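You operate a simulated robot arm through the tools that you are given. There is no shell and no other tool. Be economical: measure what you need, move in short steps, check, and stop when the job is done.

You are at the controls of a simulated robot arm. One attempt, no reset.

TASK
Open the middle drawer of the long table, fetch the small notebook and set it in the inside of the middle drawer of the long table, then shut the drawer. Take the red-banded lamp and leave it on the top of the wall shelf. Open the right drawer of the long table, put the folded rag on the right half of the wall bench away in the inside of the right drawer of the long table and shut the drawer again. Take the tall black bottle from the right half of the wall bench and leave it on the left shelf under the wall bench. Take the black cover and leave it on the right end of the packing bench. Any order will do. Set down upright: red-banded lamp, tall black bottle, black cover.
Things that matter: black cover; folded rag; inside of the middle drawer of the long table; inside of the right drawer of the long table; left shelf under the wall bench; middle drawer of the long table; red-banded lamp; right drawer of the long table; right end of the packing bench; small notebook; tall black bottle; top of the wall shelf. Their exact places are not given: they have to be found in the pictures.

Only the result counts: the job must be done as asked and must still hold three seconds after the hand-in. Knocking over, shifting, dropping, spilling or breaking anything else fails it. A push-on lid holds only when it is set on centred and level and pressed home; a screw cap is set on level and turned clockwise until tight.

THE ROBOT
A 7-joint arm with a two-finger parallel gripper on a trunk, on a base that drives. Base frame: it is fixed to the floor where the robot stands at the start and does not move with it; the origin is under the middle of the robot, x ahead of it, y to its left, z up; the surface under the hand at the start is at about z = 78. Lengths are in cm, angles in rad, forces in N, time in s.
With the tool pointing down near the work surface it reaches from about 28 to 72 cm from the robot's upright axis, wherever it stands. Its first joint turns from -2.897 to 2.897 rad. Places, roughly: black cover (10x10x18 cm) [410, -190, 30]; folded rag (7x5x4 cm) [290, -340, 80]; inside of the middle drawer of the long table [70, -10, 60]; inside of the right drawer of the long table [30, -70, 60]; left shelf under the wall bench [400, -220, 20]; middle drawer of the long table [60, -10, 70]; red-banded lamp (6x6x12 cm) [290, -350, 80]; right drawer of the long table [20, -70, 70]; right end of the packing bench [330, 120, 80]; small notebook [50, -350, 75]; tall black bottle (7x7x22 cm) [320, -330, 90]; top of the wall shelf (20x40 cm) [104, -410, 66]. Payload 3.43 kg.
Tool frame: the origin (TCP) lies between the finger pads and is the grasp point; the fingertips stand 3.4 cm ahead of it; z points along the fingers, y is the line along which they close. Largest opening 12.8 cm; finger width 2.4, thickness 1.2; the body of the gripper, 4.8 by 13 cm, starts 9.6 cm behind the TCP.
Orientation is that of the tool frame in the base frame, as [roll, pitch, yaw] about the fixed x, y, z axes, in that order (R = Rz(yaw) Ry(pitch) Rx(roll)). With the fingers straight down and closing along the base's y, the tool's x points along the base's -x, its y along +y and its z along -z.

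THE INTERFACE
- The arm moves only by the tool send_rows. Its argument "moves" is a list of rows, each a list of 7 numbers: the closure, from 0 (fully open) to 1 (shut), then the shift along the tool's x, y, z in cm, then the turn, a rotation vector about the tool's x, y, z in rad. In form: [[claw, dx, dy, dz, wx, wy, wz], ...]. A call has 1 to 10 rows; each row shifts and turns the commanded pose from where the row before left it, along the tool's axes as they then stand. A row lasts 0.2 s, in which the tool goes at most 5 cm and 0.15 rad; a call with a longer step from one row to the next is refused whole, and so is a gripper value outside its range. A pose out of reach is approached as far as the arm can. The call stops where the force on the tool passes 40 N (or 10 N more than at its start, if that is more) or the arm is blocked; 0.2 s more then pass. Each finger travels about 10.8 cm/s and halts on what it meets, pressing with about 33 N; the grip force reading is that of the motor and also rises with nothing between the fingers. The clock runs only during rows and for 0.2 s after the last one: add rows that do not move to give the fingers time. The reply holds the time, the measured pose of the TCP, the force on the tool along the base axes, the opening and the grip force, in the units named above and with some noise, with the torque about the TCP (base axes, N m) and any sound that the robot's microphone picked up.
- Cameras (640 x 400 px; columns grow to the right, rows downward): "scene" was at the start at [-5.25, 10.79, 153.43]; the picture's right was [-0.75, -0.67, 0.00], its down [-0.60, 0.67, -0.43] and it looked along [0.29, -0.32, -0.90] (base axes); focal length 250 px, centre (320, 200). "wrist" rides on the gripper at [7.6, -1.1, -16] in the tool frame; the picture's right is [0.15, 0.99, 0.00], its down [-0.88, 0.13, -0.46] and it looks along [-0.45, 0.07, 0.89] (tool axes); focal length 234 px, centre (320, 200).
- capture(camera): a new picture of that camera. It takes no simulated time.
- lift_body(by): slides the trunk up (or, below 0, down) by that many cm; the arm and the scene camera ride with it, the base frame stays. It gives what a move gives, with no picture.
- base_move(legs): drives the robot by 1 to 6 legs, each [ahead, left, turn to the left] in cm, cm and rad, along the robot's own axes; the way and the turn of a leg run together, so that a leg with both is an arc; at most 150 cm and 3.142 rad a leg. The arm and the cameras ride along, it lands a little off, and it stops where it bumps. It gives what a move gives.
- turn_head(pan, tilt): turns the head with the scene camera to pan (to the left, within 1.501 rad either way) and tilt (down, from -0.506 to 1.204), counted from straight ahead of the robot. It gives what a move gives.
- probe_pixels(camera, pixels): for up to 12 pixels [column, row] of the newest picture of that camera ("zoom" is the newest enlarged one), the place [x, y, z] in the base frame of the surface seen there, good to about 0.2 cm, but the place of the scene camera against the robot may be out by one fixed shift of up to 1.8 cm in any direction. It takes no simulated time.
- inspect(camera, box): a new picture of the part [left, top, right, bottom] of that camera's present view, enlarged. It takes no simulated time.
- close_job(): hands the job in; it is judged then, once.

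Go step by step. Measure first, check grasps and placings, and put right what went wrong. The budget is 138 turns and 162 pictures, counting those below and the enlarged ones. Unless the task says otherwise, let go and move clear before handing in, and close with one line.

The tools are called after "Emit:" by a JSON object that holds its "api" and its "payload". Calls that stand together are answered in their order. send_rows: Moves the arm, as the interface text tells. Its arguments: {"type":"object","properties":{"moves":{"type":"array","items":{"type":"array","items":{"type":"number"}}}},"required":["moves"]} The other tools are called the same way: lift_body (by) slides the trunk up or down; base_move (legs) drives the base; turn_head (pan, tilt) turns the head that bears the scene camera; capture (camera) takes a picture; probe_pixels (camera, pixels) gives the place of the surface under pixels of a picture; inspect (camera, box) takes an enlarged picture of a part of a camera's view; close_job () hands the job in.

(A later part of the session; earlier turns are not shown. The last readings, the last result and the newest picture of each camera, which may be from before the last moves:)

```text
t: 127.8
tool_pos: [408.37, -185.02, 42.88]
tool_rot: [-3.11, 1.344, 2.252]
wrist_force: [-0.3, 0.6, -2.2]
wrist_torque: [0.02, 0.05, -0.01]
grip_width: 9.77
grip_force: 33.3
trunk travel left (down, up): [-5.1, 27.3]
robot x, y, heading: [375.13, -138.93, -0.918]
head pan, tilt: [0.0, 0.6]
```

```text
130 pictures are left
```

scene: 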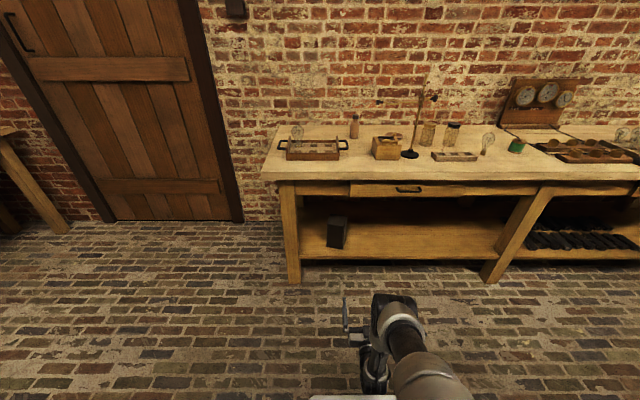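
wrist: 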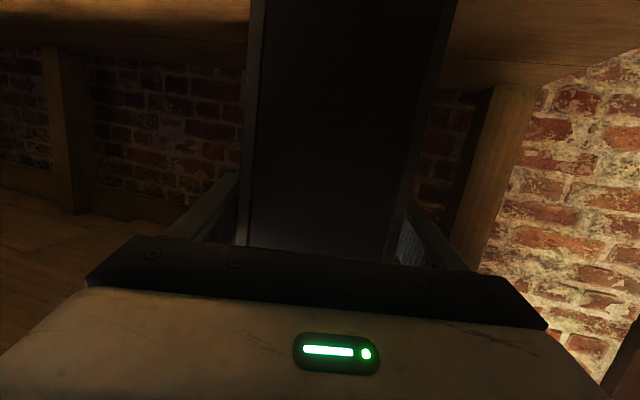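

Cover held, weight about 2 N; its bottom is 13.9 cm below TCP. Back off, raise, and drive to the packing bench's right end.

Emit:
{"api": "base_move", "payload": {"legs": [[-60, 0, 0], [0, 0, 1.859], [30, 127, 0]]}}

Emit:
{"api": "lift_body", "payload": {"by": 27}}

Emit:
{"api": "send_rows", "payload": {"moves": [[1, -4, 0, 0.9, 0, 0, 0], [1, -4, 0, 0.9, 0, 0, 0], [1, -4, 0, 0.9, 0, 0, 0], [1, -4, 0, 0.9, 0, 0, 0], [1, -4, 0, 0.9, 0, 0, 0], [1, -4, 0, 0.9, 0, 0, 0], [1, -4, 0, 0.9, 0, 0, 0]]}}

Emit:
{"api": "turn_head", "payload": {"pan": 0.0, "tilt": 0.7}}

Emit:
{"api": "capture", "payload": {"camera": "scene"}}

```text
t: 147.9
tool_pos: [286.34, 53.32, 42.86]
tool_rot: [-3.108, 1.345, -2.158]
wrist_force: [-0.6, -0.4, -2.4]
wrist_torque: [-0.03, 0.01, -0.01]
grip_width: 9.78
grip_force: 32.5
trunk travel left (down, up): [-5.1, 27.3]
robot x, y, heading: [252.48, 7.97, 0.957]
head pan, tilt: [0.0, 0.6]
```

```text
t: 150.6
tool_pos: [286.41, 53.25, 69.84]
tool_rot: [-3.11, 1.346, -2.157]
wrist_force: [-0.3, 0.0, -2.9]
wrist_torque: [0.01, 0.03, 0.01]
grip_width: 9.76
grip_force: 33.3
trunk travel left (down, up): [-32.1, 0.3]
robot x, y, heading: [252.54, 7.82, 0.957]
head pan, tilt: [0.0, 0.6]
```

```text
t: 152.2
tool_pos: [293.26, 63.67, 95.82]
tool_rot: [-3.11, 1.343, -2.16]
wrist_force: [1.1, 0.1, -3.1]
wrist_torque: [-0.01, -0.01, 0.01]
grip_width: 9.79
grip_force: 33.1
trunk travel left (down, up): [-32.1, 0.3]
robot x, y, heading: [252.44, 7.92, 0.955]
head pan, tilt: [0.0, 0.6]
```

```text
t: 152.9
tool_pos: [293.12, 63.76, 95.8]
tool_rot: [-3.11, 1.346, -2.158]
wrist_force: [0.0, 0.2, -1.9]
wrist_torque: [0.02, 0.0, 0.02]
grip_width: 9.75
grip_force: 33.0
trunk travel left (down, up): [-32.1, 0.3]
robot x, y, heading: [252.39, 7.74, 0.954]
head pan, tilt: [0.0, 0.7]
```

```text
129 pictures are left
```

scene: 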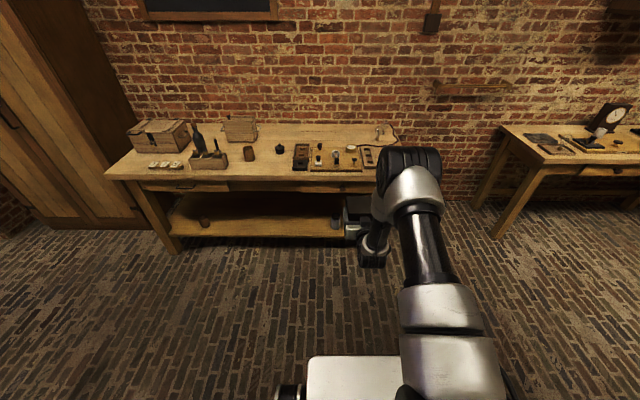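

The bench is in view; I'll zoom on its right end to find free space.

Emit:
{"api": "inspect", "payload": {"camera": "scene", "box": [250, 110, 410, 210]}}

Emit:
{"api": "probe_pixels", "payload": {"camera": "zoom", "pixels": [[200, 270], [460, 270], [330, 235], [480, 160], [430, 110], [530, 60], [200, 160], [595, 150], [100, 230], [400, 260], [250, 100], [350, 100]]}}

```text
4.00 times, centred on (330, 160) of scene
```

zoom: 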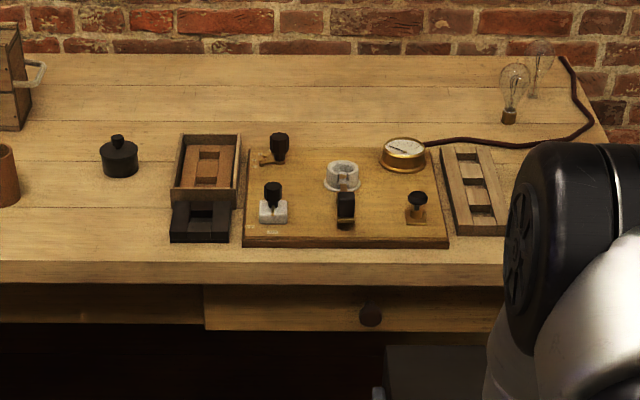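

```text
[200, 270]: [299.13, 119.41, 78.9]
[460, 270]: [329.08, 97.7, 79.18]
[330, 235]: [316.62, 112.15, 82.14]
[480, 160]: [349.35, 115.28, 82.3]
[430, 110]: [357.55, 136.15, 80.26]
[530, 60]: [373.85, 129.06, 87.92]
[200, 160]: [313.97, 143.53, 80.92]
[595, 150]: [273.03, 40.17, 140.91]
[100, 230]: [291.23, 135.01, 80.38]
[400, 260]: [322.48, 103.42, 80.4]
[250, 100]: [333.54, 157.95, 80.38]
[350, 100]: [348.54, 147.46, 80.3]
```

There's clutter on the right end; the arm hides the corner. I'll shift right to see the bench's end fully.

Emit:
{"api": "base_move", "payload": {"legs": [[0, -38, -0.013]]}}

Emit:
{"api": "inspect", "payload": {"camera": "scene", "box": [160, 90, 352, 210]}}

```text
t: 157.1
tool_pos: [324.48, 41.33, 95.77]
tool_rot: [-3.111, 1.345, -2.167]
wrist_force: [0.5, 0.9, -3.3]
wrist_torque: [-0.03, 0.01, 0.02]
grip_width: 9.76
grip_force: 32.5
trunk travel left (down, up): [-32.1, 0.3]
robot x, y, heading: [282.87, -14.01, 0.942]
head pan, tilt: [0.0, 0.7]
```

```text
3.33 times, centred on (256, 150) of scene
```

zoom: 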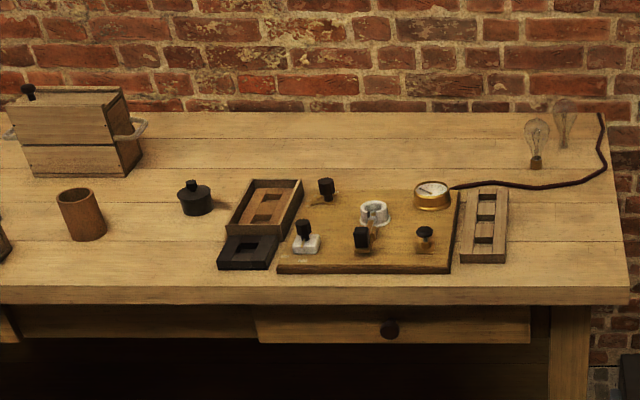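

Free space exists at the right front corner (zoom 515–620, 195–280). Measure it.

Emit:
{"api": "probe_pixels", "payload": {"camera": "zoom", "pixels": [[505, 262], [508, 190], [625, 280], [612, 200], [565, 270], [565, 230], [565, 192], [605, 140], [400, 120], [565, 284], [520, 283], [165, 240]]}}

```text
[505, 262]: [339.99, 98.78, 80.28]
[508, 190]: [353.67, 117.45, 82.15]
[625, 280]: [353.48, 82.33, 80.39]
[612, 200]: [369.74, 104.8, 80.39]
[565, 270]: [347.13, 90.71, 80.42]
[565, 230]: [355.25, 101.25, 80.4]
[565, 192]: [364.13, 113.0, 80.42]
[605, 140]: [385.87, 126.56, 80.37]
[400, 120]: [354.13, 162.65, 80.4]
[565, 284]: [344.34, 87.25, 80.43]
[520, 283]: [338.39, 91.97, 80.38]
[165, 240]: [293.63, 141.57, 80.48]
```

Free corner spans u 217–237, v −275 to −305. Target centre u=226.5, v=−289; raise 3 cm and drive in.

Emit:
{"api": "send_rows", "payload": {"moves": [[1, -3, 0, 0.7, 0, 0, 0], [1, 0, 0, 0, 0, 0, 0]]}}

Emit:
{"api": "base_move", "payload": {"legs": [[0, 11.4, 0], [58, 0, 0]]}}

Emit:
{"api": "turn_head", "payload": {"pan": 0.15, "tilt": 0.9}}

Emit:
{"api": "capture", "payload": {"camera": "scene"}}

Emit:
{"api": "capture", "payload": {"camera": "wrist"}}

```text
t: 157.7
tool_pos: [325.27, 42.44, 98.51]
tool_rot: [-3.111, 1.344, -2.169]
wrist_force: [0.2, -0.4, -2.1]
wrist_torque: [-0.02, -0.01, 0.01]
grip_width: 9.79
grip_force: 33.2
trunk travel left (down, up): [-32.1, 0.3]
robot x, y, heading: [283.04, -14.12, 0.945]
head pan, tilt: [0.0, 0.7]
```

```text
t: 162.3
tool_pos: [349.49, 95.88, 98.53]
tool_rot: [-3.109, 1.347, -2.163]
wrist_force: [0.1, 0.6, -2.1]
wrist_torque: [-0.03, 0.0, 0.03]
grip_width: 9.79
grip_force: 33.1
trunk travel left (down, up): [-32.1, 0.3]
robot x, y, heading: [307.65, 39.06, 0.952]
head pan, tilt: [0.0, 0.7]
```

```text
t: 163.1
tool_pos: [349.46, 95.85, 98.52]
tool_rot: [-3.11, 1.346, -2.164]
wrist_force: [0.4, -0.7, -1.1]
wrist_torque: [0.04, 0.0, 0.0]
grip_width: 9.79
grip_force: 33.1
trunk travel left (down, up): [-32.1, 0.3]
robot x, y, heading: [307.56, 39.41, 0.951]
head pan, tilt: [0.15, 0.901]
```

```text
126 pictures are left
```

scene: 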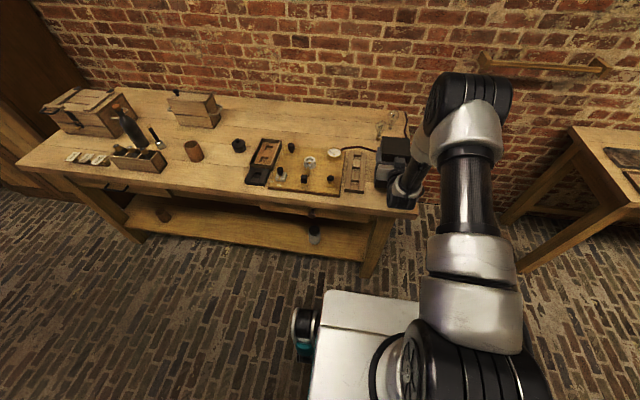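

```text
125 pictures are left
```

wrist: 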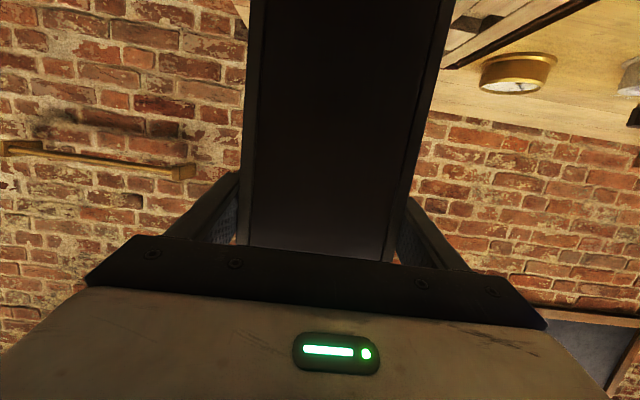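

TCP u=225.9, v=−283.3, so 4 cm more ahead, then lower 3.5 cm gently.

Emit:
{"api": "send_rows", "payload": {"moves": [[1, -0.9, 0, 3.9, 0, 0, 0], [1, 1.5, 0, 0.34, 0, 0, 0], [1, 1.5, 0, 0.34, 0, 0, 0], [1, 0.5, 0, 0.11, 0, 0, 0], [1, 0, 0, 0, 0, 0, 0]]}}

Emit:
{"api": "inspect", "payload": {"camera": "scene", "box": [320, 110, 448, 210]}}

```text
t: 164.2
tool_pos: [351.8, 99.05, 95.08]
tool_rot: [-3.108, 1.345, -2.164]
wrist_force: [0.1, 0.5, -1.9]
wrist_torque: [-0.01, 0.04, 0.02]
grip_width: 9.76
grip_force: 32.7
trunk travel left (down, up): [-32.1, 0.3]
robot x, y, heading: [307.44, 39.29, 0.95]
head pan, tilt: [0.15, 0.901]
```

```text
4.00 times, centred on (384, 160) of scene
```

zoom: 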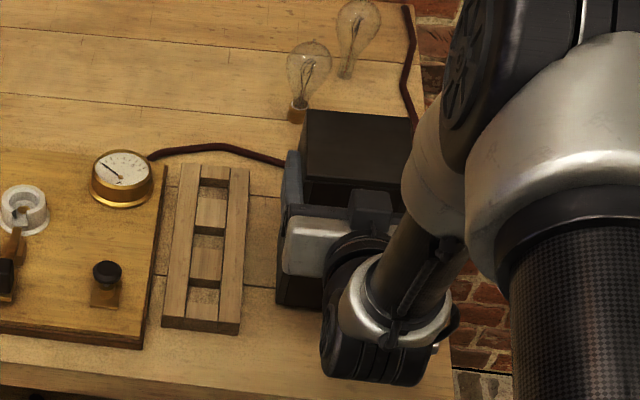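

The cover is clear of tray and cable. Lower in small steps to find contact.

Emit:
{"api": "send_rows", "payload": {"moves": [[1, 0.5, 0, 0.11, 0, 0, 0], [1, 0, 0, 0, 0, 0, 0]]}}

Emit:
{"api": "send_rows", "payload": {"moves": [[1, 0.4, 0, 0.09, 0, 0, 0], [1, 0, 0, 0, 0, 0, 0]]}}

Emit:
{"api": "send_rows", "payload": {"moves": [[1, 0.4, 0, 0.09, 0, 0, 0], [1, 0, 0, 0, 0, 0, 0]]}}

```text
t: 164.8
tool_pos: [351.9, 99.1, 94.58]
tool_rot: [-3.107, 1.346, -2.165]
wrist_force: [0.7, -0.1, -2.2]
wrist_torque: [0.0, -0.03, 0.01]
grip_width: 9.77
grip_force: 32.7
trunk travel left (down, up): [-32.1, 0.3]
robot x, y, heading: [307.85, 39.35, 0.95]
head pan, tilt: [0.15, 0.901]
```

```text
t: 165.4
tool_pos: [351.73, 99.1, 94.11]
tool_rot: [-3.109, 1.343, -2.164]
wrist_force: [-0.2, 0.0, -2.0]
wrist_torque: [-0.03, 0.01, -0.01]
grip_width: 9.77
grip_force: 33.0
trunk travel left (down, up): [-32.1, 0.3]
robot x, y, heading: [307.51, 39.22, 0.949]
head pan, tilt: [0.15, 0.901]
```

```text
t: 166.1
tool_pos: [351.77, 99.05, 93.88]
tool_rot: [-3.116, 1.352, -2.167]
wrist_force: [-3.0, -2.6, 12.0]
wrist_torque: [-0.51, 1.21, 0.15]
grip_width: 9.78
grip_force: 33.0
trunk travel left (down, up): [-32.1, 0.3]
robot x, y, heading: [307.27, 39.28, 0.949]
head pan, tilt: [0.15, 0.901]
```

Contact (z force 12 N). Open and retract.

Emit:
{"api": "send_rows", "payload": {"moves": [[0.2, 0, 0, 0, 0, 0, 0], [0, 0, 0, 0, 0, 0, 0], [0, 0, 0, 0, 0, 0, 0], [0, 0, 0, 0, 0, 0, 0], [0, 0, 0, -3, 0, 0, 0], [0, 0, 0, -4, 0, 0, 0], [0, 0, 0, -4, 0, 0, 0], [0, 0, 0, -4, 0, 0, 0], [0, 0, 0, -4, 0, 0, 0]]}}

Emit:
{"api": "base_move", "payload": {"legs": [[-60, 0, 0]]}}

Emit:
{"api": "turn_head", "payload": {"pan": 0.0, "tilt": 0.7}}

Emit:
{"api": "capture", "payload": {"camera": "scene"}}

```text
t: 168.1
tool_pos: [341.01, 83.9, 98.03]
tool_rot: [-3.111, 1.346, -2.165]
wrist_force: [-0.4, -0.4, 0.5]
wrist_torque: [0.01, 0.04, 0.02]
grip_width: 12.79
grip_force: 0.0
trunk travel left (down, up): [-32.1, 0.3]
robot x, y, heading: [307.34, 38.95, 0.947]
head pan, tilt: [0.15, 0.901]
```

```text
t: 171.4
tool_pos: [305.98, 35.89, 97.86]
tool_rot: [-3.11, 1.347, -2.151]
wrist_force: [-0.6, 0.3, 0.0]
wrist_torque: [-0.02, 0.01, 0.03]
grip_width: 12.82
grip_force: 0.1
trunk travel left (down, up): [-32.1, 0.3]
robot x, y, heading: [272.89, -9.43, 0.959]
head pan, tilt: [0.15, 0.901]
```

```text
t: 172.2
tool_pos: [306.04, 35.87, 97.79]
tool_rot: [-3.112, 1.345, -2.152]
wrist_force: [0.8, 0.9, 0.0]
wrist_torque: [0.0, 0.0, 0.01]
grip_width: 12.79
grip_force: 0.1
trunk travel left (down, up): [-32.1, 0.3]
robot x, y, heading: [273.15, -9.55, 0.958]
head pan, tilt: [0.0, 0.7]
```

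```text
123 pictures are left
```

scene: 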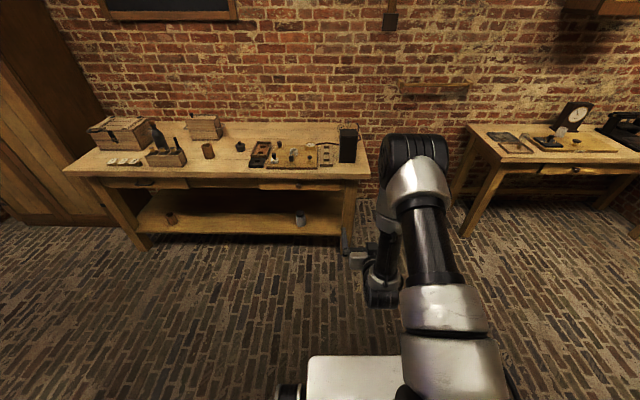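

Cover stands upright at (348,145). Now drive to the right half of the wall bench.

Emit:
{"api": "base_move", "payload": {"legs": [[0, 0, -1.588], [60, -115, 0], [55, -115, 0]]}}

Emit:
{"api": "capture", "payload": {"camera": "scene"}}

```text
t: 198.4
tool_pos: [269.56, -296.69, 97.79]
tool_rot: [-3.111, 1.343, 2.525]
wrist_force: [-0.5, -0.3, 0.4]
wrist_torque: [-0.05, 0.0, 0.04]
grip_width: 12.8
grip_force: 0.1
trunk travel left (down, up): [-32.1, 0.3]
robot x, y, heading: [225.39, -262.21, -0.639]
head pan, tilt: [0.0, 0.7]
```

```text
122 pictures are left
```

scene: 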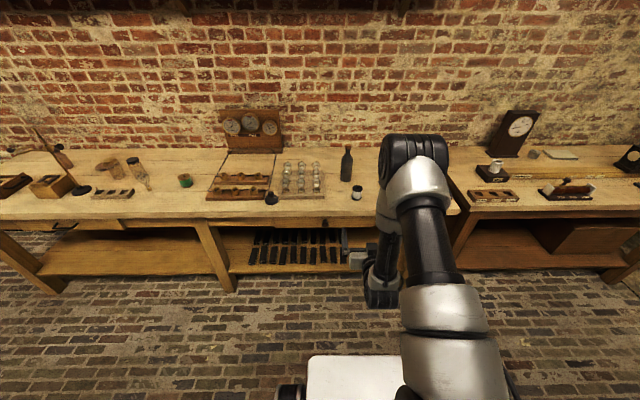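

Bottle is at (346,165). Zoom to see around it and probe.

Emit:
{"api": "inspect", "payload": {"camera": "scene", "box": [250, 130, 410, 230]}}

Emit:
{"api": "probe_pixels", "payload": {"camera": "scene", "pixels": [[346, 170], [342, 172], [350, 172], [346, 180], [346, 149], [356, 192], [356, 187], [330, 205], [318, 192], [370, 185], [370, 170], [340, 180]]}}

```text
4.00 times, centred on (330, 180) of scene
```

zoom: 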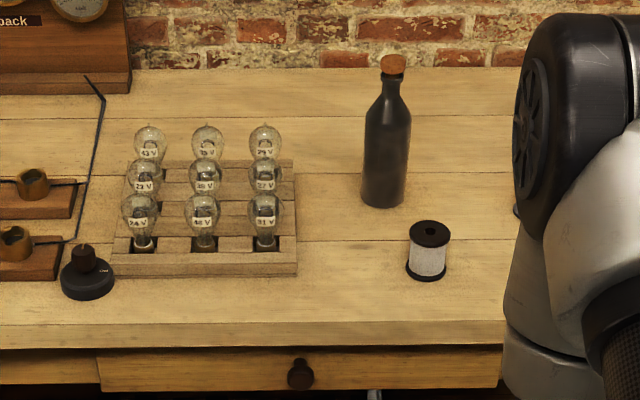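

```text
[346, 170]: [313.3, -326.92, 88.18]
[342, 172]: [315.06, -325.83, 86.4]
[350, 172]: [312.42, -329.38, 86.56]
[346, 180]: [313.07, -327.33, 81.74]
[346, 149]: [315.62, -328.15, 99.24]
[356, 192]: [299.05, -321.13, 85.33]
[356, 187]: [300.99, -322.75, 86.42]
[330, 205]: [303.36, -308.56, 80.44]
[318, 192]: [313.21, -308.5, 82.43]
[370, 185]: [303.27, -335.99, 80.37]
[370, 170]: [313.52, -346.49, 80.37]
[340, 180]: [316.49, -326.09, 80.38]
```

Bottle centre near u=450, v=80; spool just in front. I'll tilt the fingers to 0.6 rad down, approach and look with the wrist camera.

Emit:
{"api": "send_rows", "payload": {"moves": [[0, 0, 0, 0, 0, 0.15, 0], [0, 0, 0, 0, 0, 0.15, 0], [0, 0, 0, 0, 0, 0.075, 0], [0, 0, 0, 0, 0, 0, 0]]}}

Emit:
{"api": "base_move", "payload": {"legs": [[27, 0, 0.009]]}}

Emit:
{"api": "capture", "payload": {"camera": "wrist"}}

```text
t: 199.4
tool_pos: [269.59, -296.86, 97.75]
tool_rot: [-3.13, 0.97, 2.504]
wrist_force: [-0.1, 0.2, -0.8]
wrist_torque: [-0.01, 0.01, -0.01]
grip_width: 12.84
grip_force: 0.0
trunk travel left (down, up): [-32.1, 0.3]
robot x, y, heading: [225.57, -262.19, -0.641]
head pan, tilt: [0.0, 0.7]
```

```text
t: 201.3
tool_pos: [291.76, -312.34, 97.92]
tool_rot: [-3.129, 0.97, 2.518]
wrist_force: [0.3, -0.5, -0.3]
wrist_torque: [-0.02, 0.02, 0.02]
grip_width: 12.79
grip_force: 0.0
trunk travel left (down, up): [-32.1, 0.3]
robot x, y, heading: [246.91, -278.18, -0.63]
head pan, tilt: [0.0, 0.7]
```

```text
120 pictures are left
```

wrist: 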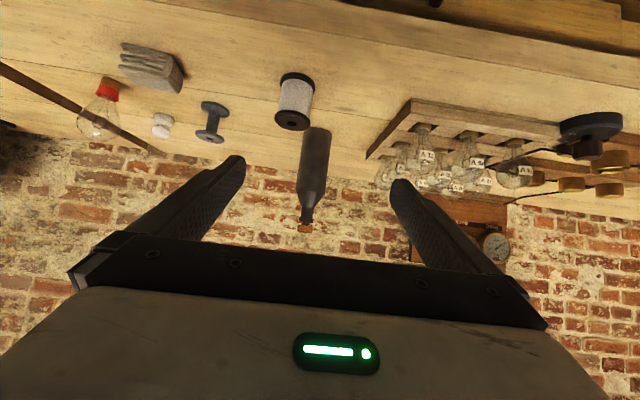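

I see the bottle (315,160), rag (152,68) and red-banded bulb lamp (100,108). Probe these.

Emit:
{"api": "probe_pixels", "payload": {"camera": "wrist", "pixels": [[316, 140], [304, 150], [326, 152], [313, 175], [308, 208], [305, 229], [296, 100], [107, 90], [100, 110], [96, 134], [152, 68], [300, 60]]}}

Emit:
{"api": "inspect", "payload": {"camera": "wrist", "box": [40, 20, 240, 160]}}

```text
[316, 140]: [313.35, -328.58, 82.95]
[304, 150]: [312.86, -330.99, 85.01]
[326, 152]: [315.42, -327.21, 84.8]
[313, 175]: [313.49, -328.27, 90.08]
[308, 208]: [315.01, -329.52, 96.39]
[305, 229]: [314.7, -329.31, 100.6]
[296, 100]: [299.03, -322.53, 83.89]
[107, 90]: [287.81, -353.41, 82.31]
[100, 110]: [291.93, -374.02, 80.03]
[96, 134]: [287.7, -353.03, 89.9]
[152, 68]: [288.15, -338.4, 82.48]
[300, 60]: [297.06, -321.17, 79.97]
```

```text
2.86 times, centred on (140, 90) of wrist
```

zoom: 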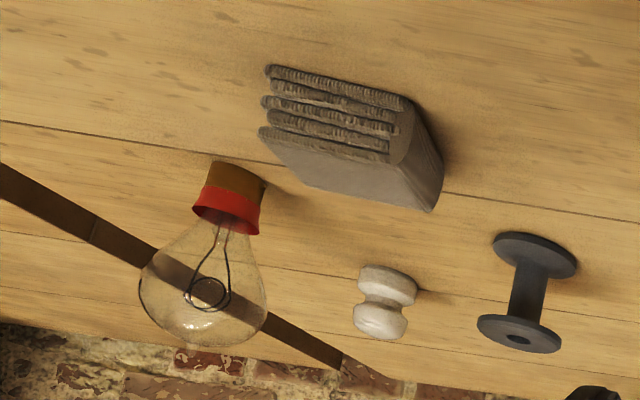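

Bottle axis at about (316,-330.4): lateral 0.3 cm, 30 cm ahead. Lower to z≈91.5, then drive in.

Emit:
{"api": "send_rows", "payload": {"moves": [[0, 2.64, -0.15, 1.81, 0, 0, 0], [0, 2.64, -0.15, 1.81, 0, 0, 0], [0, 0, 0, 0, 0, 0, 0]]}}

Emit:
{"api": "base_move", "payload": {"legs": [[18, 0, 0]]}}

Emit:
{"api": "capture", "payload": {"camera": "wrist"}}

```text
t: 202.1
tool_pos: [291.64, -312.76, 91.39]
tool_rot: [-3.13, 0.97, 2.517]
wrist_force: [0.2, -1.3, -0.1]
wrist_torque: [-0.01, 0.0, 0.01]
grip_width: 12.8
grip_force: 0.1
trunk travel left (down, up): [-32.1, 0.3]
robot x, y, heading: [247.08, -278.18, -0.63]
head pan, tilt: [0.0, 0.7]
```

```text
t: 203.7
tool_pos: [306.28, -323.49, 91.5]
tool_rot: [-3.13, 0.971, 2.517]
wrist_force: [0.6, -0.6, 0.6]
wrist_torque: [0.02, -0.01, -0.04]
grip_width: 12.79
grip_force: 0.0
trunk travel left (down, up): [-32.1, 0.3]
robot x, y, heading: [261.72, -288.74, -0.63]
head pan, tilt: [0.0, 0.7]
```

```text
118 pictures are left
```

wrist: 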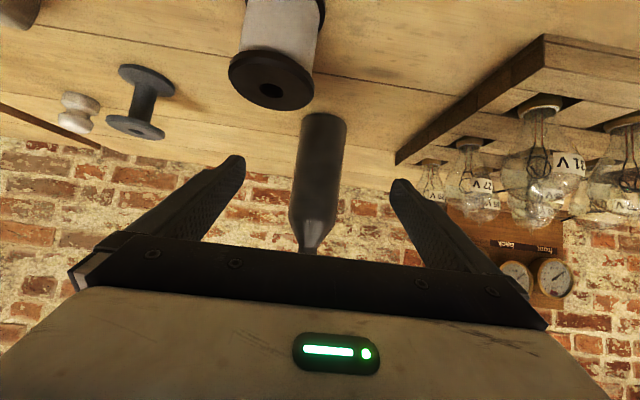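

Centred. Drive 11.5 cm further and grip.

Emit:
{"api": "base_move", "payload": {"legs": [[11.5, 0, 0]]}}

Emit:
{"api": "send_rows", "payload": {"moves": [[1, 0, 0, 0, 0, 0, 0], [1, 0, 0, 0, 0, 0, 0], [1, 0, 0, 0, 0, 0, 0], [1, 0, 0, 0, 0, 0, 0]]}}

Emit:
{"api": "lift_body", "payload": {"by": 0.3}}

Emit:
{"api": "capture", "payload": {"camera": "wrist"}}

```text
t: 204.9
tool_pos: [315.37, -330.2, 91.43]
tool_rot: [-3.129, 0.97, 2.517]
wrist_force: [0.4, 0.4, -0.5]
wrist_torque: [-0.02, 0.01, 0.0]
grip_width: 12.8
grip_force: 0.1
trunk travel left (down, up): [-32.1, 0.3]
robot x, y, heading: [271.0, -295.9, -0.638]
head pan, tilt: [0.0, 0.7]
```

```text
t: 205.9
tool_pos: [315.39, -330.19, 91.44]
tool_rot: [-3.131, 0.97, 2.517]
wrist_force: [1.0, 1.7, 1.1]
wrist_torque: [0.24, -0.16, 0.01]
grip_width: 6.0
grip_force: 33.1
trunk travel left (down, up): [-32.1, 0.3]
robot x, y, heading: [270.57, -295.74, -0.633]
head pan, tilt: [0.0, 0.7]
```

```text
t: 206.4
tool_pos: [315.37, -330.21, 91.57]
tool_rot: [-3.129, 0.968, 2.516]
wrist_force: [0.4, 0.4, -3.2]
wrist_torque: [0.04, 0.01, 0.01]
grip_width: 6.0
grip_force: 33.0
trunk travel left (down, up): [-32.4, 0.0]
robot x, y, heading: [270.76, -295.89, -0.634]
head pan, tilt: [0.0, 0.7]
```

```text
117 pictures are left
```

wrist: 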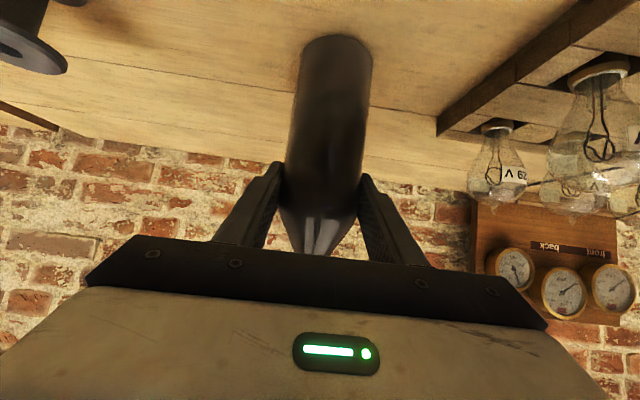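

Grip reads 6.0 cm, near the shoulder; I'll regrip 3 cm lower for security.

Emit:
{"api": "send_rows", "payload": {"moves": [[0, 0, 0, 0, 0, 0, 0], [0, 0, 0, 0, 0, 0, 0], [0, 0, 0, 0, 0, 0, 0], [0, 2.3, 0, 2.1, 0, 0, 0], [1, 0, 0, 0, 0, 0, 0], [1, 0, 0, 0, 0, 0, 0], [1, 0, 0, 0, 0, 0, 0], [1, 0, 0, 0, 0, 0, 0]]}}

Emit:
{"api": "send_rows", "payload": {"moves": [[1, -3.3, 0, -2.3, 0, 0, 0], [1, -2.5, 0, -1.7, 0, 0, 0], [1, 0, 0, 0, 0, 0, 0]]}}

Emit:
{"api": "capture", "payload": {"camera": "wrist"}}

```text
t: 208.2
tool_pos: [315.77, -330.57, 88.55]
tool_rot: [-3.129, 0.969, 2.517]
wrist_force: [1.1, 0.7, 1.6]
wrist_torque: [0.12, -0.24, -0.05]
grip_width: 5.98
grip_force: 32.7
trunk travel left (down, up): [-32.4, 0.0]
robot x, y, heading: [270.77, -295.79, -0.634]
head pan, tilt: [0.0, 0.7]
```

```text
t: 209.0
tool_pos: [315.76, -330.41, 95.6]
tool_rot: [-3.129, 0.971, 2.517]
wrist_force: [-0.4, -0.7, -3.8]
wrist_torque: [0.0, 0.04, 0.0]
grip_width: 6.0
grip_force: 32.9
trunk travel left (down, up): [-32.4, 0.0]
robot x, y, heading: [271.38, -295.66, -0.636]
head pan, tilt: [0.0, 0.7]
```

```text
116 pictures are left
```

wrist: 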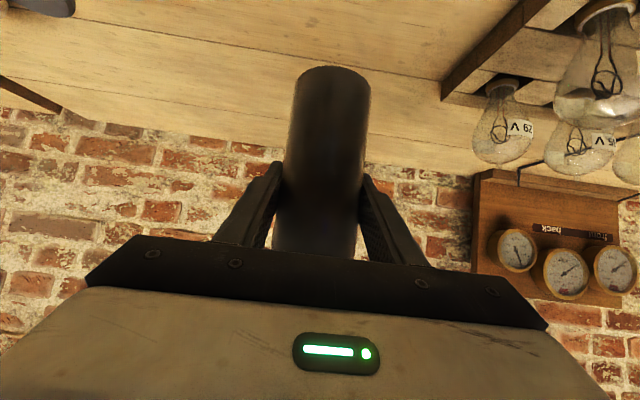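

Bottle secure (6 cm, bottom 8.55 below TCP). Raise above the spool, back off, go left to the shelf and lower.

Emit:
{"api": "send_rows", "payload": {"moves": [[1, -3.3, 0, -2.3, 0, 0, 0], [1, -1.7, 0, -1.1, 0, 0, 0], [1, 0, 0, 0, 0, 0, 0]]}}

Emit:
{"api": "base_move", "payload": {"legs": [[-65, 0, 0], [0, 138, 0.006]]}}

Emit:
{"api": "lift_body", "payload": {"by": -32.3}}

Emit:
{"api": "send_rows", "payload": {"moves": [[1, 3.3, 0, 2.26, 0, 0, 0], [1, 3.3, 0, 2.26, 0, 0, 0], [1, 3.3, 0, 2.26, 0, 0, 0], [1, 3.3, 0, 2.26, 0, 0, 0], [1, 3.3, 0, 2.26, 0, 0, 0], [1, 3.3, 0, 2.26, 0, 0, 0], [1, 3.3, 0, 2.26, 0, 0, 0], [1, 3.0, 0, 2.0, 0, 0, 0]]}}

Emit:
{"api": "capture", "payload": {"camera": "scene"}}

Emit:
{"api": "capture", "payload": {"camera": "wrist"}}

```text
t: 209.8
tool_pos: [315.81, -330.32, 101.74]
tool_rot: [-3.129, 0.971, 2.517]
wrist_force: [0.1, -0.3, -3.1]
wrist_torque: [-0.03, 0.01, 0.03]
grip_width: 5.99
grip_force: 33.4
trunk travel left (down, up): [-32.4, 0.0]
robot x, y, heading: [270.84, -295.64, -0.636]
head pan, tilt: [0.0, 0.7]
```

```text
t: 226.4
tool_pos: [343.89, -179.09, 101.93]
tool_rot: [-3.129, 0.97, 2.542]
wrist_force: [-0.1, -0.3, -3.6]
wrist_torque: [-0.02, -0.01, 0.01]
grip_width: 5.95
grip_force: 33.0
trunk travel left (down, up): [-32.4, 0.0]
robot x, y, heading: [298.23, -145.19, -0.613]
head pan, tilt: [0.0, 0.7]
```

```text
t: 229.6
tool_pos: [343.75, -178.93, 69.47]
tool_rot: [-3.127, 0.97, 2.544]
wrist_force: [0.8, 0.1, -3.9]
wrist_torque: [0.04, 0.02, 0.03]
grip_width: 5.98
grip_force: 33.1
trunk travel left (down, up): [-0.1, 32.3]
robot x, y, heading: [298.15, -145.7, -0.61]
head pan, tilt: [0.0, 0.7]
```

```text
t: 231.4
tool_pos: [343.47, -179.31, 37.98]
tool_rot: [-3.128, 0.97, 2.543]
wrist_force: [-0.2, -0.5, -4.0]
wrist_torque: [0.03, 0.01, 0.0]
grip_width: 5.98
grip_force: 32.6
trunk travel left (down, up): [-0.1, 32.3]
robot x, y, heading: [298.04, -145.9, -0.611]
head pan, tilt: [0.0, 0.7]
```

```text
115 pictures are left
```

scene: 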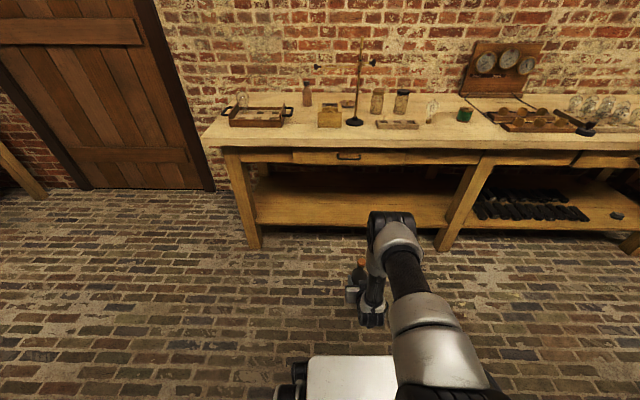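

```text
114 pictures are left
```

wrist: 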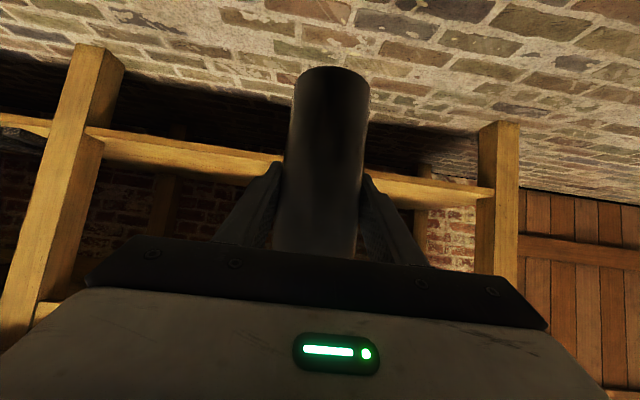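

The low reach works (z=38). Bottom at 29.4 clears shelf at 24.1. Drive in 58 cm.

Emit:
{"api": "base_move", "payload": {"legs": [[0, 0, -0.019], [58, 0, 0]]}}

Emit:
{"api": "capture", "payload": {"camera": "wrist"}}

```text
t: 234.8
tool_pos: [385.88, -211.0, 36.71]
tool_rot: [-3.131, 0.934, 2.521]
wrist_force: [0.0, 0.8, -3.3]
wrist_torque: [-0.02, -0.03, -0.01]
grip_width: 5.97
grip_force: 33.2
trunk travel left (down, up): [-0.1, 32.3]
robot x, y, heading: [343.06, -177.58, -0.624]
head pan, tilt: [0.0, 0.7]
stopped in leg 2: the robot was blocked; the commanded pose is now the measured one
```

```text
113 pictures are left
```

wrist: 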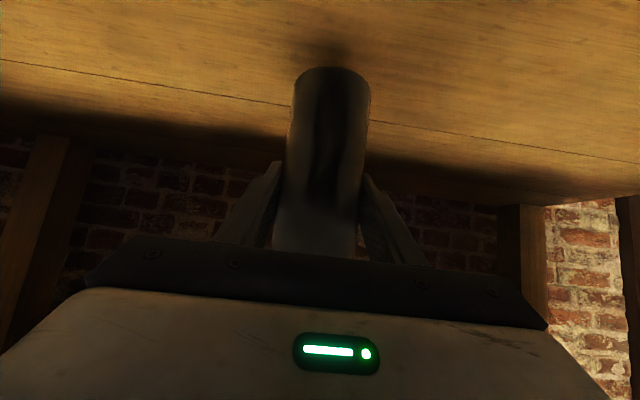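

The arm touched the bench edge at u=436; shelf front is at about 426, so this place suffices. Back 1.5 cm, restore tilt, and lower to the shelf.

Emit:
{"api": "base_move", "payload": {"legs": [[-1.5, 0, 0]]}}

Emit:
{"api": "send_rows", "payload": {"moves": [[1, 0, 0, 0, 0, -0.036, 0], [1, 1.2, 0, 0.8, 0, 0, 0], [1, 0, 0, 0, 0, 0, 0]]}}

Emit:
{"api": "inspect", "payload": {"camera": "scene", "box": [240, 240, 480, 390]}}

Emit:
{"api": "capture", "payload": {"camera": "wrist"}}

```text
t: 235.6
tool_pos: [384.91, -210.39, 36.85]
tool_rot: [-3.131, 0.935, 2.522]
wrist_force: [0.1, -0.5, -3.7]
wrist_torque: [-0.01, 0.01, 0.0]
grip_width: 5.99
grip_force: 33.1
trunk travel left (down, up): [-0.1, 32.3]
robot x, y, heading: [341.54, -176.6, -0.626]
head pan, tilt: [0.0, 0.7]
```

```text
t: 236.4
tool_pos: [384.98, -210.32, 35.33]
tool_rot: [-3.132, 0.969, 2.525]
wrist_force: [-0.6, -0.5, -3.1]
wrist_torque: [0.03, 0.03, 0.0]
grip_width: 5.99
grip_force: 33.0
trunk travel left (down, up): [-0.1, 32.3]
robot x, y, heading: [341.33, -176.88, -0.623]
head pan, tilt: [0.0, 0.7]
```

```text
2.67 times, centred on (360, 315) of scene
```

zoom: 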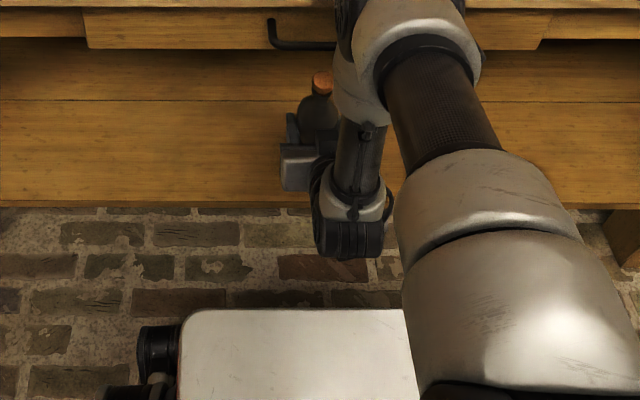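

```text
111 pictures are left
```

wrist: 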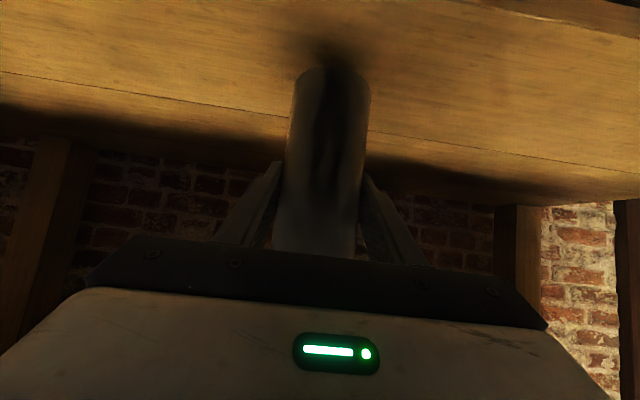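

The bottle is over the shelf, about 2.7 cm above. Lower in small steps.

Emit:
{"api": "send_rows", "payload": {"moves": [[1, 0.9, 0, 0.62, 0, 0, 0], [1, 0.9, 0, 0.62, 0, 0, 0], [1, 0, 0, 0, 0, 0, 0]]}}

Emit:
{"api": "send_rows", "payload": {"moves": [[1, 0.35, 0, 0.24, 0, 0, 0], [1, 0, 0, 0, 0, 0, 0]]}}

Emit:
{"api": "send_rows", "payload": {"moves": [[1, 0.3, 0, 0.2, 0, 0, 0], [1, 0, 0, 0, 0, 0, 0]]}}

```text
t: 237.2
tool_pos: [384.94, -210.3, 33.11]
tool_rot: [-3.132, 0.971, 2.523]
wrist_force: [0.9, 0.4, -4.5]
wrist_torque: [-0.01, -0.02, 0.01]
grip_width: 5.98
grip_force: 33.3
trunk travel left (down, up): [-0.1, 32.3]
robot x, y, heading: [341.47, -176.98, -0.627]
head pan, tilt: [0.0, 0.7]
```

```text
t: 237.8
tool_pos: [385.02, -210.39, 32.73]
tool_rot: [-3.132, 0.971, 2.523]
wrist_force: [0.2, -0.2, -4.0]
wrist_torque: [0.01, 0.01, -0.01]
grip_width: 5.96
grip_force: 32.9
trunk travel left (down, up): [-0.1, 32.3]
robot x, y, heading: [341.6, -176.82, -0.624]
head pan, tilt: [0.0, 0.7]
```

```text
t: 238.4
tool_pos: [385.02, -210.4, 32.61]
tool_rot: [-3.134, 0.973, 2.523]
wrist_force: [-5.6, 3.1, 18.4]
wrist_torque: [0.79, 0.27, 0.15]
grip_width: 5.97
grip_force: 32.7
trunk travel left (down, up): [-0.1, 32.3]
robot x, y, heading: [341.61, -176.6, -0.627]
head pan, tilt: [0.0, 0.7]
```

Contact (18 N). Release and drive straight back.

Emit:
{"api": "send_rows", "payload": {"moves": [[0.3, 0, 0, 0, 0, 0, 0], [0, 0, 0, 0, 0, 0, 0], [0, 0, 0, 0, 0, 0, 0], [0, 0, 0, 0, 0, 0, 0]]}}

Emit:
{"api": "base_move", "payload": {"legs": [[-60, 0, 0]]}}

Emit:
{"api": "capture", "payload": {"camera": "wrist"}}

Emit:
{"api": "capture", "payload": {"camera": "scene"}}

```text
t: 239.4
tool_pos: [385.01, -210.36, 32.35]
tool_rot: [-3.132, 0.971, 2.524]
wrist_force: [-0.6, -0.5, -0.8]
wrist_torque: [-0.02, 0.0, -0.02]
grip_width: 12.79
grip_force: 0.1
trunk travel left (down, up): [-0.1, 32.3]
robot x, y, heading: [341.3, -177.19, -0.624]
head pan, tilt: [0.0, 0.7]
```

```text
t: 242.8
tool_pos: [336.94, -175.43, 32.45]
tool_rot: [-3.133, 0.971, 2.533]
wrist_force: [0.4, 0.3, -0.5]
wrist_torque: [0.04, -0.01, -0.03]
grip_width: 12.79
grip_force: 0.0
trunk travel left (down, up): [-0.1, 32.3]
robot x, y, heading: [293.13, -142.48, -0.616]
head pan, tilt: [0.0, 0.7]
```

```text
110 pictures are left
```

wrist: 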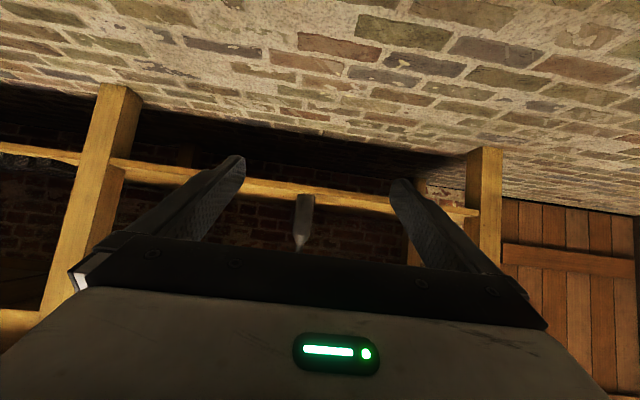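

```text
109 pictures are left
```

scene: 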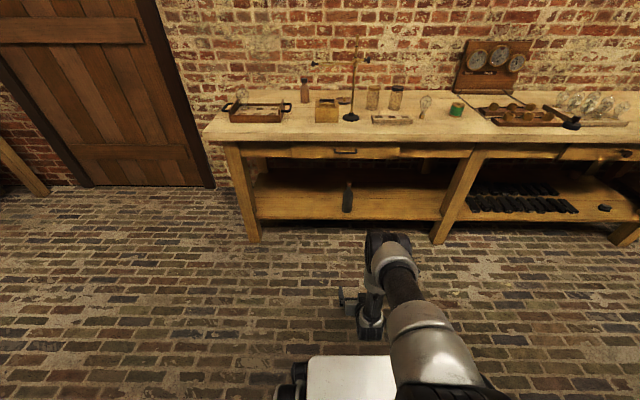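

Bottle stands on the left shelf at (347,195). Next the lamp: raise, move right 173 cm, view with wrist camera.

Emit:
{"api": "lift_body", "payload": {"by": 32.2}}

Emit:
{"api": "send_rows", "payload": {"moves": [[0, -3.3, 0, -2.26, 0, 0, 0], [0, -3.3, 0, -2.26, 0, 0, 0], [0, -3.3, 0, -2.26, 0, 0, 0], [0, -3.3, 0, -2.26, 0, 0, 0], [0, -3.3, 0, -2.26, 0, 0, 0], [0, -3.3, 0, -2.26, 0, 0, 0], [0, -3.3, 0, -2.26, 0, 0, 0], [0, -3.3, 0, -2.26, 0, 0, 0]]}}

Emit:
{"api": "base_move", "payload": {"legs": [[0, 0, -0.014], [10, -87, 0], [25, -86, 0]]}}

Emit:
{"api": "capture", "payload": {"camera": "wrist"}}

Emit:
{"api": "capture", "payload": {"camera": "scene"}}

```text
t: 245.9
tool_pos: [336.88, -175.51, 64.56]
tool_rot: [-3.132, 0.969, 2.532]
wrist_force: [-0.4, -0.2, -0.2]
wrist_torque: [-0.02, 0.0, 0.0]
grip_width: 12.81
grip_force: 0.1
trunk travel left (down, up): [-32.3, 0.1]
robot x, y, heading: [293.27, -142.25, -0.615]
head pan, tilt: [0.0, 0.7]
```

```text
t: 247.7
tool_pos: [337.21, -175.27, 96.59]
tool_rot: [-3.132, 0.971, 2.532]
wrist_force: [0.2, 0.7, 0.2]
wrist_torque: [0.02, 0.02, -0.03]
grip_width: 12.8
grip_force: 0.2
trunk travel left (down, up): [-32.3, 0.1]
robot x, y, heading: [293.6, -142.23, -0.613]
head pan, tilt: [0.0, 0.7]
```

```text
t: 265.2
tool_pos: [261.1, -337.71, 96.54]
tool_rot: [-3.131, 0.971, 2.505]
wrist_force: [0.1, 0.0, 0.4]
wrist_torque: [0.01, -0.01, -0.01]
grip_width: 12.8
grip_force: 0.2
trunk travel left (down, up): [-32.3, 0.1]
robot x, y, heading: [218.0, -303.53, -0.638]
head pan, tilt: [0.0, 0.7]
```

```text
108 pictures are left
```

wrist: 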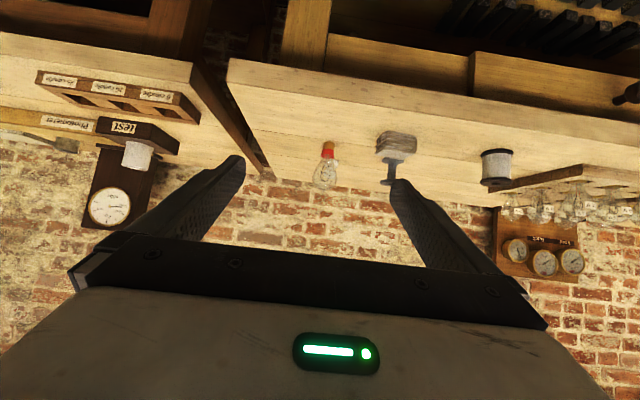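

```text
107 pictures are left
```

scene: 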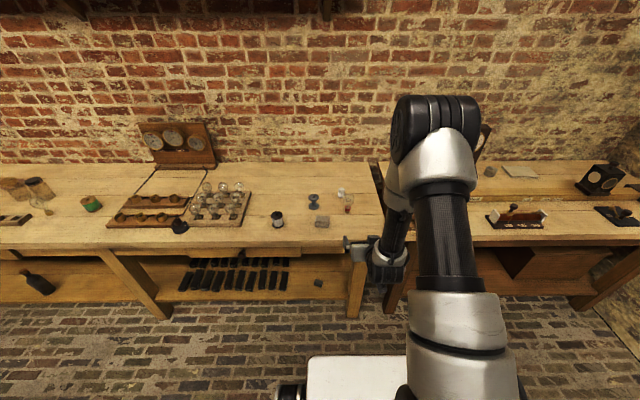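

The dark bar is just the gap between benches; lamp at wrist (325,165), no clutter beside it but the rag. Move closer.

Emit:
{"api": "base_move", "payload": {"legs": [[17, 3, 0.008]]}}

Emit:
{"api": "capture", "payload": {"camera": "wrist"}}

```text
t: 266.7
tool_pos: [276.87, -345.18, 96.53]
tool_rot: [-3.133, 0.971, 2.51]
wrist_force: [0.3, -0.4, 0.4]
wrist_torque: [-0.03, -0.04, 0.01]
grip_width: 12.78
grip_force: 0.0
trunk travel left (down, up): [-32.3, 0.1]
robot x, y, heading: [233.73, -311.24, -0.64]
head pan, tilt: [0.0, 0.7]
```

```text
106 pictures are left
```

wrist: 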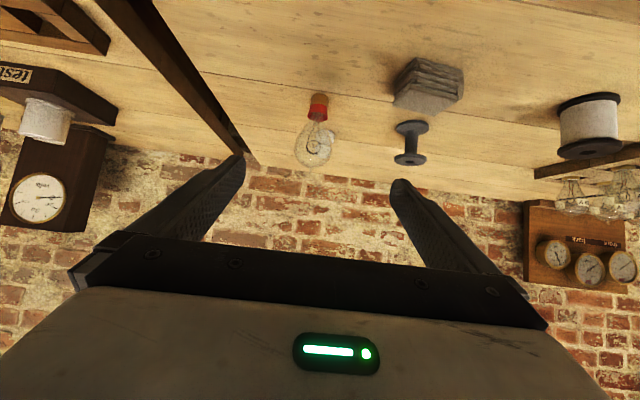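

Emit:
{"api": "inspect", "payload": {"camera": "wrist", "box": [260, 50, 420, 190]}}

Emit:
{"api": "probe_pixels", "payload": {"camera": "wrist", "pixels": [[319, 100], [318, 110], [313, 110], [324, 112], [316, 122], [316, 160], [300, 145], [330, 150], [408, 88], [396, 105], [461, 85], [410, 150]]}}

```text
2.86 times, centred on (340, 120) of wrist
```

zoom: 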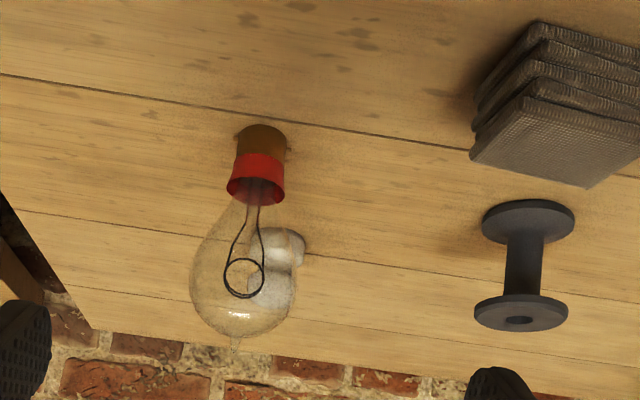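

```text
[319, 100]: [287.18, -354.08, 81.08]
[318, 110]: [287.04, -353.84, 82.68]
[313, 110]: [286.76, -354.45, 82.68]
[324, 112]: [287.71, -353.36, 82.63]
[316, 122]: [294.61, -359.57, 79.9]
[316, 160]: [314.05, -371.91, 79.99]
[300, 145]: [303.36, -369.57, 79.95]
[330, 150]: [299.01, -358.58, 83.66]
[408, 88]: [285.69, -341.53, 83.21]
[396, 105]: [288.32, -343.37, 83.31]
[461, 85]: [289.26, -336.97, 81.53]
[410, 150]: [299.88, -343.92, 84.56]
```

Lamp axis at (288.2,-354.7), bulb centre z≈88. I'll lower to z 88.3, shift right 1.1, drive in 10 and check.

Emit:
{"api": "send_rows", "payload": {"moves": [[0.2, 0, -1.1, 0, 0, 0, 0], [0.2, 3.4, 0, 2.3, 0, 0, 0], [0.2, 3.4, 0, 2.3, 0, 0, 0], [0.2, 0, 0, 0, 0, 0, 0]]}}

Emit:
{"api": "base_move", "payload": {"legs": [[8, 0, 0.008]]}}

Emit:
{"api": "capture", "payload": {"camera": "wrist"}}

```text
t: 267.7
tool_pos: [276.07, -346.45, 88.2]
tool_rot: [-3.131, 0.971, 2.511]
wrist_force: [-0.4, -0.2, 0.1]
wrist_torque: [-0.01, 0.0, -0.01]
grip_width: 10.24
grip_force: 0.1
trunk travel left (down, up): [-32.3, 0.1]
robot x, y, heading: [233.32, -311.67, -0.639]
head pan, tilt: [0.0, 0.7]
```

```text
t: 268.7
tool_pos: [282.79, -350.72, 88.23]
tool_rot: [-3.131, 0.971, 2.522]
wrist_force: [0.7, -0.1, 1.1]
wrist_torque: [0.0, -0.01, -0.02]
grip_width: 10.25
grip_force: 0.0
trunk travel left (down, up): [-32.3, 0.1]
robot x, y, heading: [239.97, -315.92, -0.627]
head pan, tilt: [0.0, 0.7]
```

```text
104 pictures are left
```

wrist: 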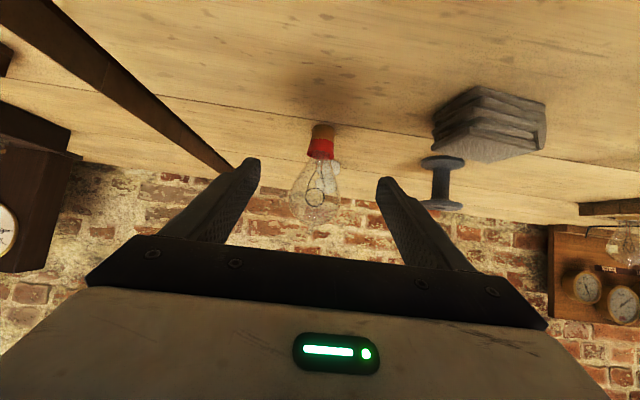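

Centred; 6.6 cm ahead left. Advance and close.

Emit:
{"api": "send_rows", "payload": {"moves": [[0.2, -1.87, 0, 2.72, 0, 0, 0], [0.2, -1.87, 0, 2.72, 0, 0, 0], [0.2, 0, 0, 0, 0, 0, 0], [0.45, 0, 0, 0, 0, 0, 0], [0.6, 0, 0, 0, 0, 0, 0], [1, 0, 0, 0, 0, 0, 0], [1, 0, 0, 0, 0, 0, 0]]}}

Emit:
{"api": "capture", "payload": {"camera": "wrist"}}

```text
t: 270.3
tool_pos: [288.17, -354.54, 88.48]
tool_rot: [-3.132, 0.969, 2.52]
wrist_force: [0.4, 0.1, -0.5]
wrist_torque: [-0.01, -0.02, -0.04]
grip_width: 5.29
grip_force: 29.8
trunk travel left (down, up): [-32.3, 0.1]
robot x, y, heading: [240.07, -315.72, -0.63]
head pan, tilt: [0.0, 0.7]
```

```text
103 pictures are left
```

wrist: 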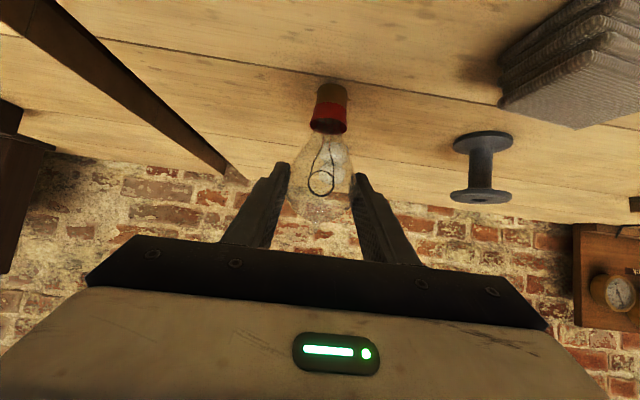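

Gripped (5.3 cm). Lift 11 cm and check.

Emit:
{"api": "send_rows", "payload": {"moves": [[1, -3, 0, -2.05, 0, 0, 0], [1, -3, 0, -2.05, 0, 0, 0], [1, -3, 0, -2.05, 0, 0, 0], [1, 0, 0, 0, 0, 0, 0]]}}

Emit:
{"api": "capture", "payload": {"camera": "wrist"}}

```text
t: 271.3
tool_pos: [288.25, -354.85, 99.22]
tool_rot: [-3.131, 0.971, 2.52]
wrist_force: [0.2, -0.4, -0.5]
wrist_torque: [0.01, 0.0, 0.01]
grip_width: 5.3
grip_force: 29.8
trunk travel left (down, up): [-32.3, 0.1]
robot x, y, heading: [239.99, -315.76, -0.624]
head pan, tilt: [0.0, 0.7]
```

```text
102 pictures are left
```

wrist: 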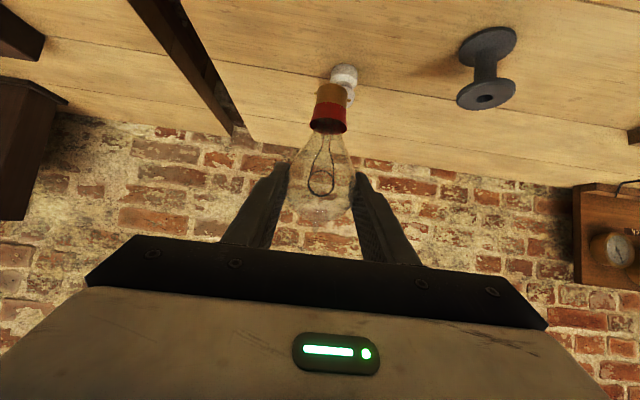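

Lamp held upright. Back off and turn right toward the wall shelf to look.

Emit:
{"api": "base_move", "payload": {"legs": [[-55, 0, 0], [0, 0, -1.575]]}}

Emit:
{"api": "turn_head", "payload": {"pan": 0.0, "tilt": 0.5}}

Emit:
{"api": "capture", "payload": {"camera": "scene"}}

```text
t: 278.4
tool_pos: [156.36, -331.75, 99.2]
tool_rot: [-3.131, 0.971, 0.947]
wrist_force: [-0.7, 0.1, -1.5]
wrist_torque: [0.02, -0.01, 0.0]
grip_width: 5.27
grip_force: 30.3
trunk travel left (down, up): [-32.3, 0.1]
robot x, y, heading: [195.2, -283.83, -2.2]
head pan, tilt: [0.0, 0.7]
```

```text
t: 279.2
tool_pos: [156.33, -331.61, 99.04]
tool_rot: [-3.131, 0.971, 0.948]
wrist_force: [0.0, -0.8, 0.7]
wrist_torque: [0.04, -0.01, 0.02]
grip_width: 5.29
grip_force: 30.1
trunk travel left (down, up): [-32.3, 0.1]
robot x, y, heading: [195.26, -283.82, -2.198]
head pan, tilt: [0.0, 0.499]
```

```text
101 pictures are left
```

scene: 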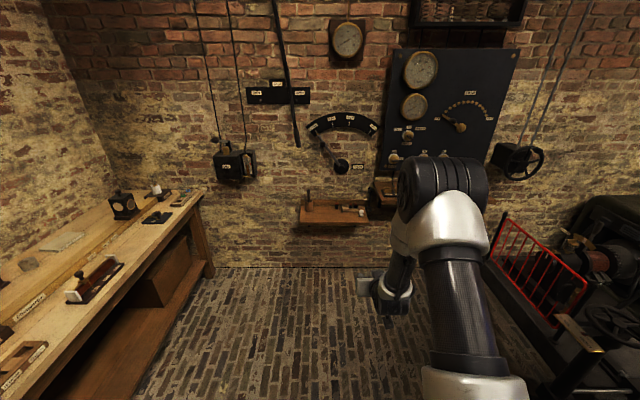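

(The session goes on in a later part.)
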